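You operate a simulated robot arm through the tools that you are given. There is no shell and no other tool. Be economical: measure what you need, move in short steps, check, and stop when the job is done.

You are at the controls of a simulated robot arm. One attempt, no reset.

JOB
Take the green peg and leave it in the teal bowl.
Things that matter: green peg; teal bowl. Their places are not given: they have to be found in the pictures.

Only the result counts: the job must be done as asked and must still hold three seconds after the hand-in. Knocking over, shifting, dropping, spilling or breaking anything else fails it.

ROBOT AND FRAMES
A 6-joint arm with a two-finger parallel gripper, fixed in place. Base frame: the origin is at the foot of the arm, x ahead of it, y to its left, z up; the work surface is at about z = 0.76. Units: m, degrees, N and s.
With the tool pointing down near the work surface it reaches from about 0.26 to 0.68 m from the base axis. Its first joint turns from -66.0 to 66.0 degrees. Payload 2.9 kg.
The tool frame sits at the grasp point between the pads (the TCP): z along the fingers, y along the line on which they close. The tips reach 0.03 m beyond it. The gripper opens to 0.11 m. The fingers are 0.02 m wide and 0.01 m thick; the gripper's body (0.048 by 0.112 m) begins 0.055 m behind the TCP.
Orientation is told as [roll, pitch, yaw] about the base's x, y, z axes, in that order, counted from this pose: with the fingers straight down and closing along the base's y, the tool's x points along the base's -x, its y along +y and its z along -z.

CONTROLS
- The arm moves only by the tool send_rows. Its argument "motion" is a list of rows, each an object of numbers (a shift or turn left out is 0, a gripper value left out holds the last): "dx", "dy", "dz": the shift along the base's x, y, z in units of 20 mm (1.0 is 20 mm); "rx", "ry", "rz": the turn, a rotation vector about the base's x, y, z in units of 6 degrees (1.0 is 6 degrees); "gripper": the closure, from 0 (fully open) to 1 (shut). In form: [{"dx": .., "dy": .., "dz": .., "rx": .., "ry": .., "rz": .., "gripper": ..}, ...]. A call has 1 to 10 rows; each row shifts and turns the commanded pose from where the row before left it. A call with a number of a shift or a turn outside -1 to 1 is refused whole. Rows are played at 5 a second. More than 0.05 m and 8.6 degrees between two rows, or a gripper value outside its range, and nothing of the call is played. A pose out of reach is approached as far as the arm can. The call stops where the force on the tool passes 40 N (or 10 N more than at its start, if that is more) or the arm is blocked; 0.2 s more then pass. Each finger travels about 0.108 m/s and halts on what it meets, pressing with about 22 N; the grip force reading is that of the motor and also rises with nothing between the fingers. The clock runs only during rows and for 0.2 s after the last one: add rows that do not move to give the fingers time. It gives the time, the measured TCP pose, the force on the tool (base axes), the opening and the grip force at its end, in the units of the frame above (readings bear some noise).
- Cameras (640 x 400 px; columns grow to the right, rows downward): "scene" is fixed at [0.0703, 0.4274, 1.385]; the picture's right is [-0.82, -0.57, 0.00], its down [-0.31, 0.45, -0.84] and it looks along [0.48, -0.69, -0.55] (base axes); focal length 324 px, centre (320, 200). "wrist" rides on the gripper at [-0.036, 0, -0.057] in the tool frame; the picture's right is [0.00, -1.00, 0.00], its down [0.97, 0.00, -0.24] and it looks along [0.24, 0.00, 0.97] (tool axes); focal length 218 px, centre (320, 200).
- camera(camera): a new picture of that camera. The clock stands still meanwhile.
- point_at(camera, pixels): there is no depth. For up to 12 entries [column, row, z] of the newest picture of that camera ("zoom" is the newest enlarged one), the place [x, y] in the base frame at which the ray of that pixel passes the height z, good to about 0.002 m. The clock stands still meanwhile.
- zoom(camera, box): a new picture of the part [left, top, right, bottom] of that camera's present view, enlarged. The clock stands still meanwhile.
- close_job(): hands the job in; it is judged then, once.

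Work in short steps. Measure before you move; look again where a grasp or a placing could have gone wrong, and mend it. You have 60 turns and 30 pictures in all, those below and enlarged ones among them. Open the gripper and draw the arm clear of the work before you hand the job in, unless the task says otherwise; then end with one line.

The tools are called after "Call:" as a command line: name --argument value ..., lists and objects as JSON in quotes. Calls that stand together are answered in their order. send_rows: Moves the arm, as the interface text tells. Its arguments: {"type":"object","properties":{"motion":{"type":"array","items":{"type":"object","properties":{"dx":{"type":"number"},"dy":{"type":"number"},"dz":{"type":"number"},"rx":{"type":"number"},"ry":{"type":"number"},"rz":{"type":"number"},"gripper":{"type":"number"}}}}},"required":["motion"]} The other tools are called the same way: camera (camera) takes a picture; point_at (camera, pixels) gives the place at which the rays of pixels pass given heights; zoom (camera, box) takes an enlarged picture of a part of a camera's view; close_job () hands the job in.

At the start:

```text
time: 0.0
eef_pos: [0.3242, -0.2395, 1.0579]
tcp_rot: [0.0, 0.0, -0.1]
contact_force: [-0.2, 0.9, -0.6]
gripper_width: 0.1099
finger_force: 0.2
```

scene: 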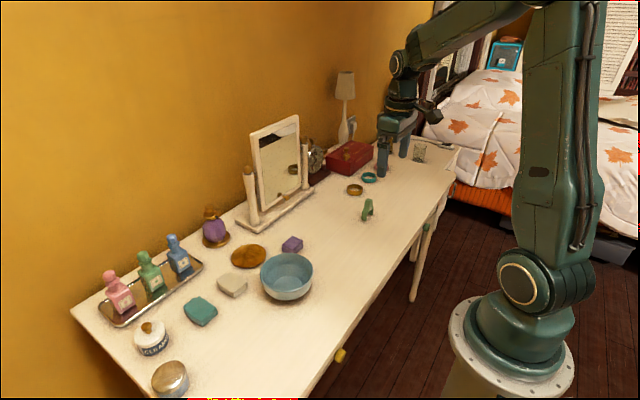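
wrist: 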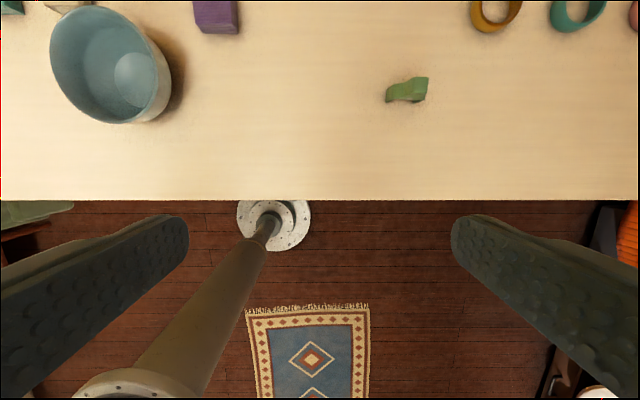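

The green peg seems to be at scene (367,209) and wrist (407,90); the bowl at scene (287,276). I'll enlarge both views of the peg to see its shape.

Call:
zoom --camera "scene" --box '[320, 160, 420, 240]'

Call:
zoom --camera "wrist" --box '[360, 50, 460, 120]'

Call:
point_at --camera "wrist" --pixels '[[387, 98, 0.76], [427, 90, 0.76], [407, 90, 0.76], [125, 80, 0.76], [52, 60, 0.82], [168, 80, 0.82], [110, 8, 0.82]]'

Call:
point_at --camera "scene" --pixels '[[364, 219, 0.76], [370, 216, 0.76], [369, 200, 0.79], [260, 272, 0.82], [313, 272, 0.82], [287, 254, 0.82], [287, 290, 0.82], [290, 298, 0.76]]'

```text
5.00 times, centred on (370, 200) of scene
```

zoom: 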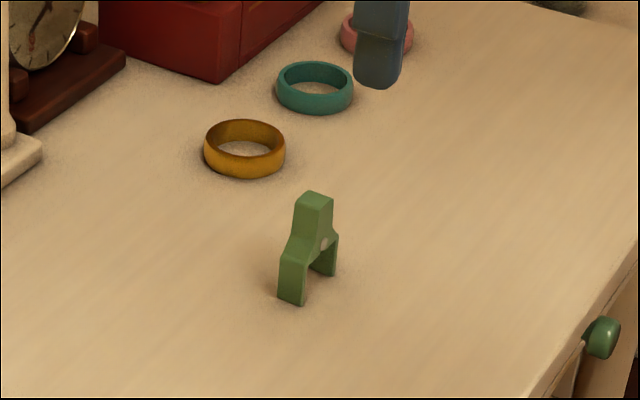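

```text
5.71 times, centred on (410, 85) of wrist
```

zoom: 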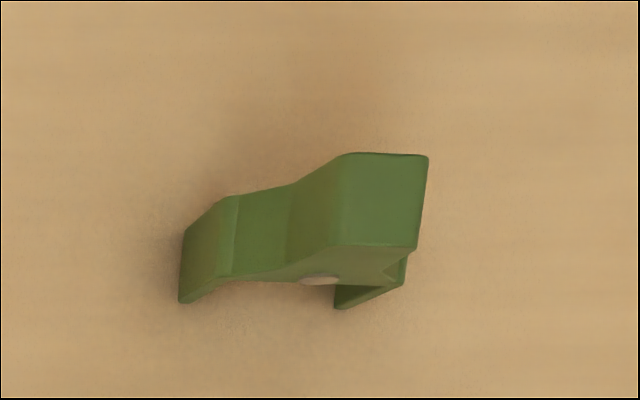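

```text
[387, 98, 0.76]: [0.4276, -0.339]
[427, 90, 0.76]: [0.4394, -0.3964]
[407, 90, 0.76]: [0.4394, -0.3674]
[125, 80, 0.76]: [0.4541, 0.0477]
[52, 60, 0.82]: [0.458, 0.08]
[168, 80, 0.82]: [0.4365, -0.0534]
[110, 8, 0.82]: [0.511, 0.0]
```

```text
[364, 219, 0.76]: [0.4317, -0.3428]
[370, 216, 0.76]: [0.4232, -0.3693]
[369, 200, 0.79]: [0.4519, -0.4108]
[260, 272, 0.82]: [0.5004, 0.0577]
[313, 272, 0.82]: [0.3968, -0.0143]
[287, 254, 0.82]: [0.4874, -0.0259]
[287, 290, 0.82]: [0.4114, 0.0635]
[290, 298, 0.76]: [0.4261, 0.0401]
```

The peg stands upright on two legs. I'll work out its height by intersecting the wrist and scene rays on its top.

Call:
point_at --camera "zoom" --pixels '[[180, 302, 0.76], [337, 308, 0.76], [404, 285, 0.76], [378, 200, 0.8], [378, 200, 0.82], [378, 200, 0.84], [345, 153, 0.82], [428, 157, 0.82], [415, 248, 0.82], [330, 245, 0.82]]'

Call:
point_at --camera "scene" --pixels '[[368.8, 199.8, 0.8], [368.8, 199.8, 0.82], [368.8, 199.8, 0.84], [361.5, 219.2, 0.76], [366.5, 221, 0.76], [373, 215, 0.76]]'

```text
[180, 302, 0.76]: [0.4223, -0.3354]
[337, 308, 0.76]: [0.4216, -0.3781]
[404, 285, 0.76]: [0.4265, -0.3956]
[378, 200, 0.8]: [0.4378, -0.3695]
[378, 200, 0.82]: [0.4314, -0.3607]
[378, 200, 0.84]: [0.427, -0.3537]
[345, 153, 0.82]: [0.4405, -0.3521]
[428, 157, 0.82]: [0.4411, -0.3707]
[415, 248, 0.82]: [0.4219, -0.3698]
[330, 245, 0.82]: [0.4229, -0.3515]
```

```text
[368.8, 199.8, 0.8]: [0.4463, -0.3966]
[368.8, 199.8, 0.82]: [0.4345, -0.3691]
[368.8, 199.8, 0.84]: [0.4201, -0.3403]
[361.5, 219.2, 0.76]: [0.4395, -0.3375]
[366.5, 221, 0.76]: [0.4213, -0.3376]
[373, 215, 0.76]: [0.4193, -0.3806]
```

The rays meet at about z 0.823. The stem top is near (0.431, -0.361), the peg is about 19 mm thick in x and its legs spread about 50 mm in y. I'll grip the flat faces along x, so I yaw -90° while moving above the peg.

Call:
send_rows --motion '[{"dx": 0.535, "dy": -0.6, "rz": -1}, {"dx": 0.535, "dy": -0.6, "rz": -1}, {"dx": 0.535, "dy": -0.6, "rz": -1}, {"dx": 0.535, "dy": -0.6, "rz": -1}, {"dx": 0.535, "dy": -0.6, "rz": -1}, {"dx": 0.535, "dy": -0.6, "rz": -1}, {"dx": 0.535, "dy": -0.6, "rz": -1}, {"dx": 0.535, "dy": -0.6, "rz": -1}, {"dx": 0.535, "dy": -0.6, "rz": -1}, {"dx": 0.535, "dy": -0.6, "rz": -1}]'

Call:
send_rows --motion '[{"dz": -0.8, "rz": -1}, {"dz": -0.8, "rz": -1}, {"dz": -0.8, "rz": -1}, {"dz": -0.8, "rz": -1}, {"dz": -0.8, "rz": -1}, {"dz": -0.8}, {}]'

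Call:
camera --camera "wrist"

Call:
camera --camera "scene"

```text
time: 2.2
eef_pos: [0.4303, -0.3597, 1.0597]
tcp_rot: [0.0, 0.0, -60.2]
contact_force: [-0.2, 0.4, -0.3]
gripper_width: 0.11
finger_force: 0.1
```

```text
time: 3.8
eef_pos: [0.4295, -0.3598, 0.9618]
tcp_rot: [-0.1, 0.1, -90.1]
contact_force: [0.4, -0.2, 0.1]
gripper_width: 0.1098
finger_force: 0.1
```

```text
25 pictures are left
```

wrist: 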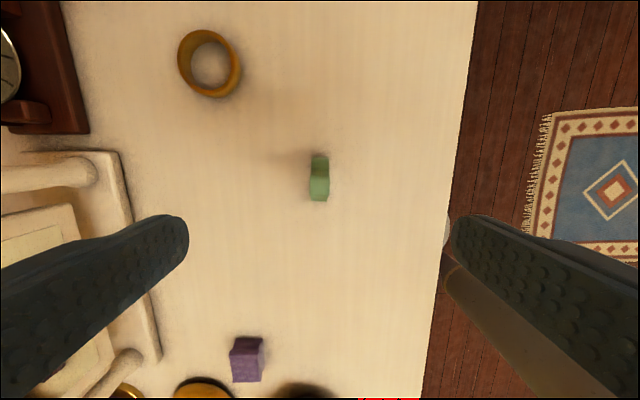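

```text
24 pictures are left
```

scene: 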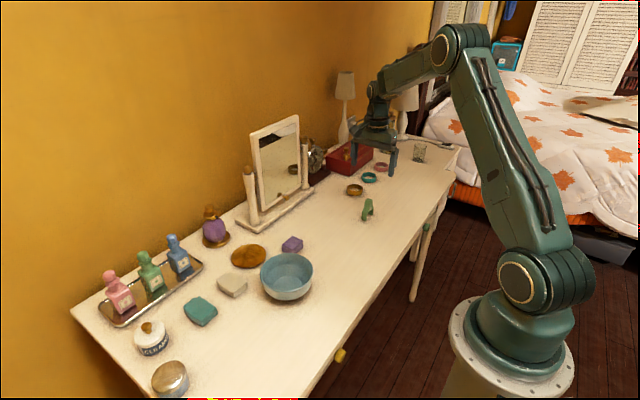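

The peg is centred at column 319 of the wrist view, between the fingers. I'll zoom to check its position and heading.

Call:
zoom --camera "wrist" --box '[270, 145, 370, 215]'

Call:
point_at --camera "wrist" --pixels '[[319, 187, 0.823], [310, 200, 0.823], [328, 200, 0.823], [312, 155, 0.76], [328, 155, 0.76]]'

```text
5.71 times, centred on (320, 180) of wrist
```

zoom: 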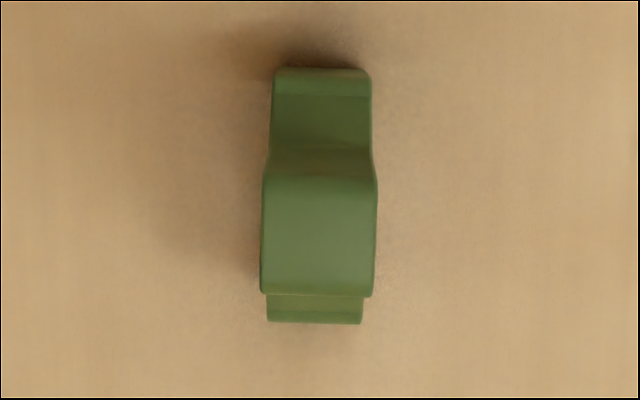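

```text
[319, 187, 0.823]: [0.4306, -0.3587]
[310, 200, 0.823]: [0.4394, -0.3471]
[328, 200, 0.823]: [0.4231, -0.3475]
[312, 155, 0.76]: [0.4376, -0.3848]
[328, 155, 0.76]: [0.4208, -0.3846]
```

The peg is aligned with the fingers and centred at about (0.4305, -0.360). I'll descend to z ≈ 0.80, which puts the tips at 0.77, with the gripper open.

Call:
send_rows --motion '[{"dz": -0.9, "dx": 0.05}, {"dz": -0.9}, {"dz": -0.9}, {"dz": -0.9}, {"dz": -0.9}, {"dz": -0.9}, {"dz": -0.9}, {"dz": -0.9}, {"dz": -0.8}, {}]'

Call:
camera --camera "wrist"

```text
time: 6.0
eef_pos: [0.4313, -0.3582, 0.8014]
tcp_rot: [0.1, 0.0, -90.1]
contact_force: [-0.5, -0.3, 0.2]
gripper_width: 0.1103
finger_force: 0.0
```

```text
22 pictures are left
```

wrist: 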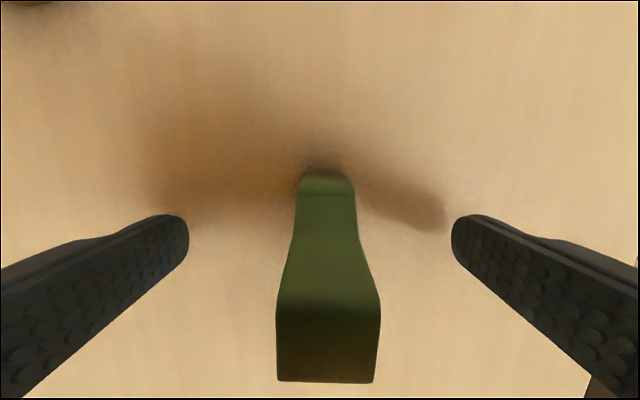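

The peg (column ~327) stands squarely between the pads. I'll close the gripper.

Call:
send_rows --motion '[{"gripper": 0.5}, {"gripper": 0.7}, {"gripper": 1}, {"gripper": 1}, {"gripper": 1}]'

```text
time: 7.2
eef_pos: [0.4298, -0.3596, 0.8014]
tcp_rot: [0.0, 0.0, -90.0]
contact_force: [0.4, -0.2, 0.0]
gripper_width: 0.0171
finger_force: 22.4
```

Opening is 17 mm with 22 N, so the peg is held. I'll lift straight up.

Call:
send_rows --motion '[{"dz": 0.5}, {"dz": 0.9}, {"dz": 0.9}, {"dz": 0.9}, {"dz": 0.9}, {"dz": 0.9}, {"dz": 0.9}, {"dz": 0.9}, {"dz": 0.7}, {}]'

Call:
camera --camera "wrist"

Call:
zoom --camera "scene" --box '[240, 220, 340, 310]'

Call:
point_at --camera "scene" --pixels '[[292, 299, 0.76], [287, 273, 0.82], [287, 273, 0.83], [287, 273, 0.81], [287, 284, 0.77]]'

```text
time: 9.4
eef_pos: [0.4305, -0.3591, 0.9516]
tcp_rot: [0.0, 0.1, -90.0]
contact_force: [0.2, -0.2, 0.0]
gripper_width: 0.0171
finger_force: 22.0
```

```text
21 pictures are left
```

wrist: 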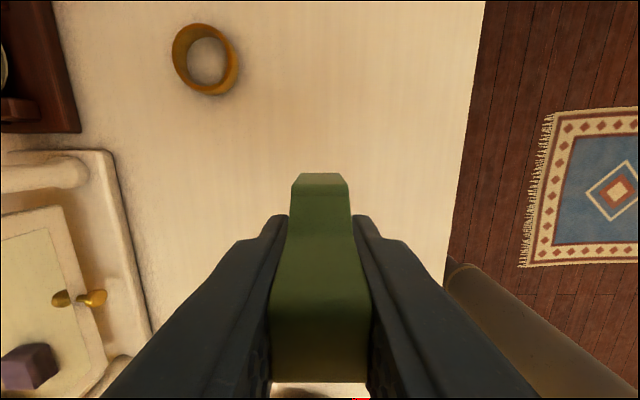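

```text
4.44 times, centred on (290, 265) of scene
```

zoom: 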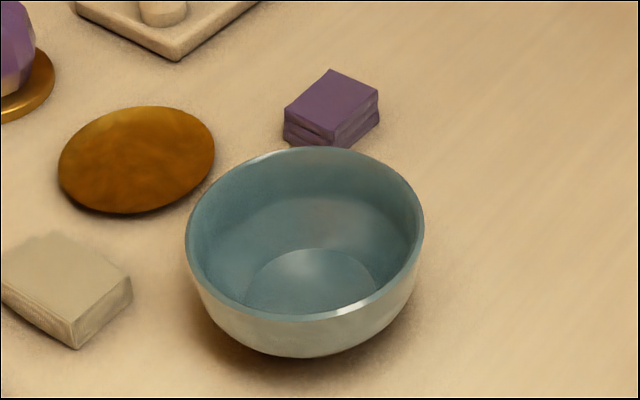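

```text
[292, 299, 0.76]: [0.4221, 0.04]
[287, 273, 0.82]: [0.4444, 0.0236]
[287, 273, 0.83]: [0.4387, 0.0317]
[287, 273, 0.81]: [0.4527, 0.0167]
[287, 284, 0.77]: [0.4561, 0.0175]
```

The grip holds. Before crossing, I'll check how far the mirror stands from the path and refine the bowl centre.

Call:
point_at --camera "scene" --pixels '[[250, 233, 0.77], [313, 187, 0.77], [307, 180, 0.78], [255, 222, 0.78]]'

Call:
point_at --camera "zoom" --pixels '[[186, 240, 0.82], [424, 235, 0.82], [310, 147, 0.82], [305, 320, 0.82], [312, 285, 0.766]]'

```text
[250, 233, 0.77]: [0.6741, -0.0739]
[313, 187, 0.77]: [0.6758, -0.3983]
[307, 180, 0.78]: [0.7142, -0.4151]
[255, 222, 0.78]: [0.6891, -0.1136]
```

```text
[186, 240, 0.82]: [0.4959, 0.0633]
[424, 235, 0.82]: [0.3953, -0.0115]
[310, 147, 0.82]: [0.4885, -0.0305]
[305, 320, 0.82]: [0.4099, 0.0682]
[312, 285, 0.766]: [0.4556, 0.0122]
```

The mirror is at x > 0.67, well clear. The bowl centre is about (0.447, 0.022), so I carry the peg there at z 0.95.

Call:
send_rows --motion '[{"dy": 0.95, "dx": 0.08}, {"dy": 0.95, "dx": 0.08}, {"dy": 0.95, "dx": 0.08}, {"dy": 0.95, "dx": 0.08}, {"dy": 0.95, "dx": 0.08}, {"dy": 0.95, "dx": 0.08}, {"dy": 0.95, "dx": 0.08}, {"dy": 0.95, "dx": 0.08}, {"dy": 0.95, "dx": 0.08}, {"dy": 0.95, "dx": 0.08}]'

Call:
send_rows --motion '[{"dy": 0.95}, {"dy": 0.95}, {"dy": 0.95}, {"dy": 0.95}, {"dy": 0.95}, {"dy": 0.95}, {"dy": 0.95}, {"dy": 0.95}, {"dy": 0.95}, {}]'

Call:
camera --camera "wrist"

Call:
camera --camera "scene"

```text
time: 11.6
eef_pos: [0.447, -0.1694, 0.9513]
tcp_rot: [0.0, 0.1, -90.0]
contact_force: [-0.1, 0.8, 0.0]
gripper_width: 0.0174
finger_force: 21.9
```

```text
time: 13.8
eef_pos: [0.4473, 0.0038, 0.9509]
tcp_rot: [0.0, -0.1, -90.1]
contact_force: [0.3, 0.1, 0.0]
gripper_width: 0.0174
finger_force: 22.2
```

```text
19 pictures are left
```

wrist: 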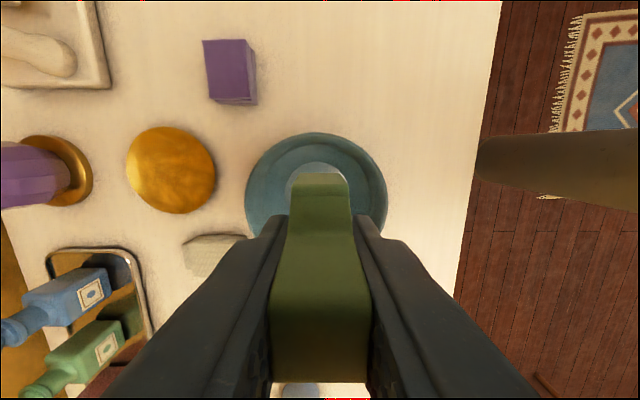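

```text
18 pictures are left
```

scene: 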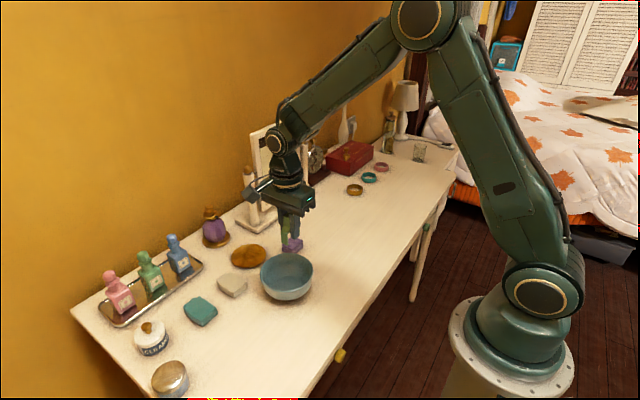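

The bowl's outer rim spans columns 245–388 and its top edge is at row 132 in the wrist view. I'll project those points at rim height to confirm its centre.

Call:
point_at --camera "wrist" --pixels '[[245, 195, 0.82], [388, 195, 0.82], [316, 132, 0.82], [245, 195, 0.83], [388, 195, 0.83], [316, 132, 0.83], [316, 160, 0.766]]'

```text
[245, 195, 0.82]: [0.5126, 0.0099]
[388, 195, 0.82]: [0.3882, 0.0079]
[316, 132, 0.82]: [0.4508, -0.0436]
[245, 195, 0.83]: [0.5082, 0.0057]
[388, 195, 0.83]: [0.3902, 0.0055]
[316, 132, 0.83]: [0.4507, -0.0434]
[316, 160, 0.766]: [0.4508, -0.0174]
```

Bowl centre is at about (0.450, 0.018) with radius 0.061. I'll shift there, then descend to TCP z ≈ 0.825, which puts the feet at about 0.784, just above the inner floor.

Call:
send_rows --motion '[{"dy": 0.7, "dx": 0.12}, {}, {"dz": -0.9}, {"dz": -0.9}, {"dz": -0.9}, {"dz": -0.9}, {"dz": -0.9}, {"dz": -0.9}, {"dz": -0.9}, {}]'

Call:
zoom --camera "scene" --box '[230, 200, 350, 310]'

Call:
camera --camera "wrist"

```text
time: 16.0
eef_pos: [0.4489, 0.0147, 0.8265]
tcp_rot: [-0.1, 0.0, -90.1]
contact_force: [0.2, -0.1, -0.8]
gripper_width: 0.0172
finger_force: 22.2
```

```text
3.64 times, centred on (290, 255) of scene
```

zoom: 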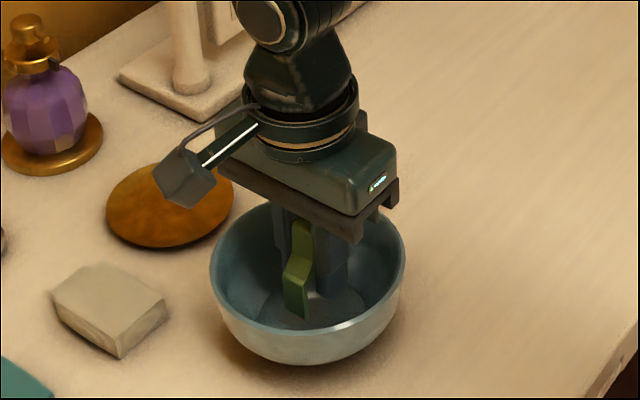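

```text
16 pictures are left
```

wrist: 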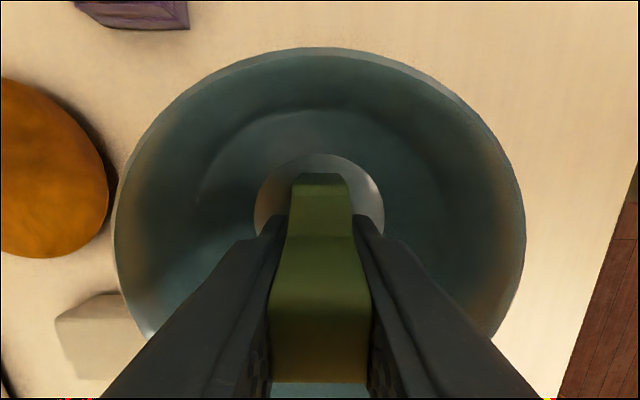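

The peg is inside the bowl, clear of the walls. I lower in small steps and watch the vertical force.

Call:
send_rows --motion '[{"dz": -0.2}, {"dz": -0.2}, {}]'

```text
time: 16.8
eef_pos: [0.4491, 0.0169, 0.8179]
tcp_rot: [0.0, 0.1, -90.1]
contact_force: [1.0, 0.5, 0.4]
gripper_width: 0.0174
finger_force: 22.4
```

No contact yet (feet at about 0.776); I'll go a little lower.

Call:
send_rows --motion '[{"dz": -0.15}, {}]'

```text
time: 17.4
eef_pos: [0.4496, 0.015, 0.8142]
tcp_rot: [0.0, 0.1, -90.0]
contact_force: [0.0, 0.4, -0.3]
gripper_width: 0.017
finger_force: 22.4
```

Still free; another 2 mm at a time.

Call:
send_rows --motion '[{"dz": -0.1}, {}]'

Call:
send_rows --motion '[{"dz": -0.1}, {}]'

```text
time: 18.0
eef_pos: [0.4486, 0.0165, 0.813]
tcp_rot: [0.1, -0.1, -90.0]
contact_force: [0.5, 0.2, -0.2]
gripper_width: 0.0171
finger_force: 22.1
```

```text
time: 18.6
eef_pos: [0.4486, 0.0152, 0.8111]
tcp_rot: [0.1, 0.0, -90.1]
contact_force: [0.9, -0.8, 0.2]
gripper_width: 0.017
finger_force: 22.0
```

Feet are at about 0.770 with no force yet; one more small step.

Call:
send_rows --motion '[{"dz": -0.1}, {}]'

```text
time: 19.2
eef_pos: [0.4504, 0.0153, 0.809]
tcp_rot: [0.1, 0.0, -89.9]
contact_force: [-4.4, 0.1, 19.2]
gripper_width: 0.0173
finger_force: 22.0
```

The feet touch the floor (19 N up). I back off 1.5 mm and open to about 40 mm only, to stay clear of the bowl walls.

Call:
send_rows --motion '[{"dz": 0.07}, {}, {"gripper": 0.8}, {"gripper": 0.7}, {"gripper": 0.65}, {}, {}]'

Call:
camera --camera "wrist"

Call:
zoom --camera "scene" --box '[230, 200, 350, 310]'

```text
time: 20.8
eef_pos: [0.4504, 0.0161, 0.8098]
tcp_rot: [-0.1, 0.0, -89.9]
contact_force: [0.0, 0.1, 0.2]
gripper_width: 0.0384
finger_force: 0.0
```

```text
15 pictures are left
```

wrist: 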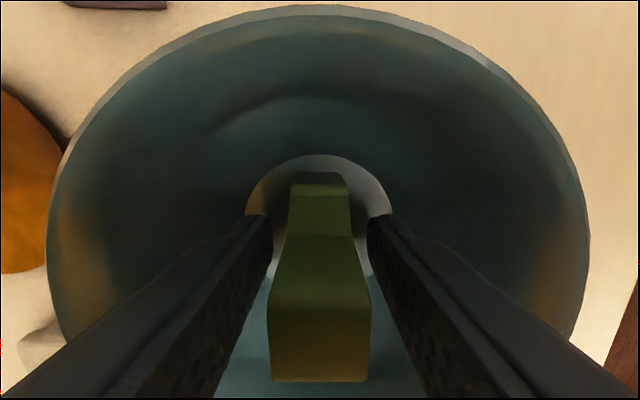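

```text
3.64 times, centred on (290, 255) of scene
```

zoom: 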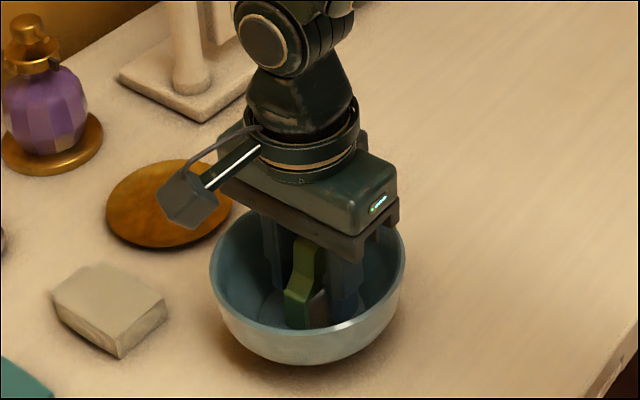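

The peg stands free on the bowl floor and both fingers are clear of it. I'll withdraw straight up.

Call:
send_rows --motion '[{"dz": 0.4}, {"dz": 0.6}, {"dz": 0.9}, {"dz": 0.9}, {"dz": 0.9}, {"dz": 0.9}, {"dz": 0.9}, {"dz": 0.9}, {"dz": 0.9}, {"dz": 0.9}]'

Call:
send_rows --motion '[{"dz": 0.5, "dy": -0.9, "gripper": 0.3}, {"dy": -0.9}, {"dy": -0.9}, {"dy": -0.9}, {"dy": -0.9}, {"dy": -0.9}, {"gripper": 0}, {}]'

Call:
camera --camera "scene"

Call:
zoom --camera "scene" --box '[230, 200, 350, 310]'

```text
time: 23.0
eef_pos: [0.4499, 0.0156, 0.9752]
tcp_rot: [-0.2, 0.0, -90.0]
contact_force: [0.1, 0.1, 0.8]
gripper_width: 0.0387
finger_force: 0.1
```

```text
time: 24.8
eef_pos: [0.4488, -0.0915, 0.9855]
tcp_rot: [-0.1, 0.0, -90.0]
contact_force: [0.2, -0.5, 0.9]
gripper_width: 0.11
finger_force: 0.0
```

```text
13 pictures are left
```

scene: 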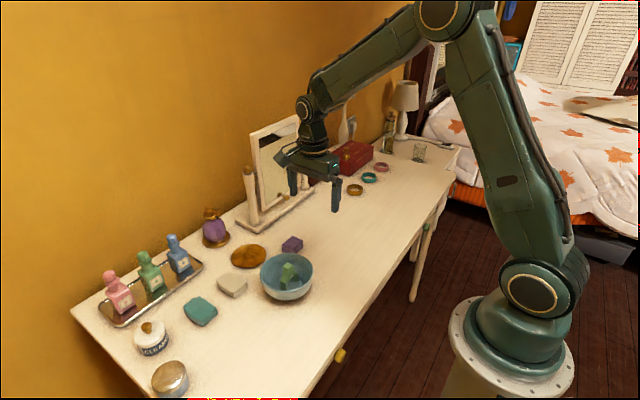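

```text
3.64 times, centred on (290, 255) of scene
```

zoom: 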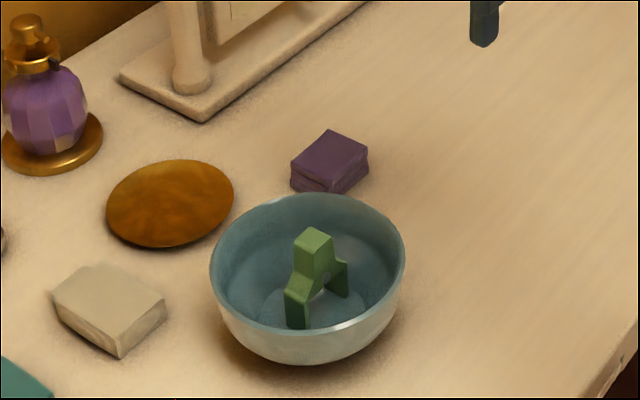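

The peg stands in the bowl, nothing else has moved, the gripper is open and the arm is clear. I'll hand the job in.

Call:
close_job

```text
The job is handed in.
```

The green peg is standing in the teal bowl, with nothing else disturbed, and the job is handed in.
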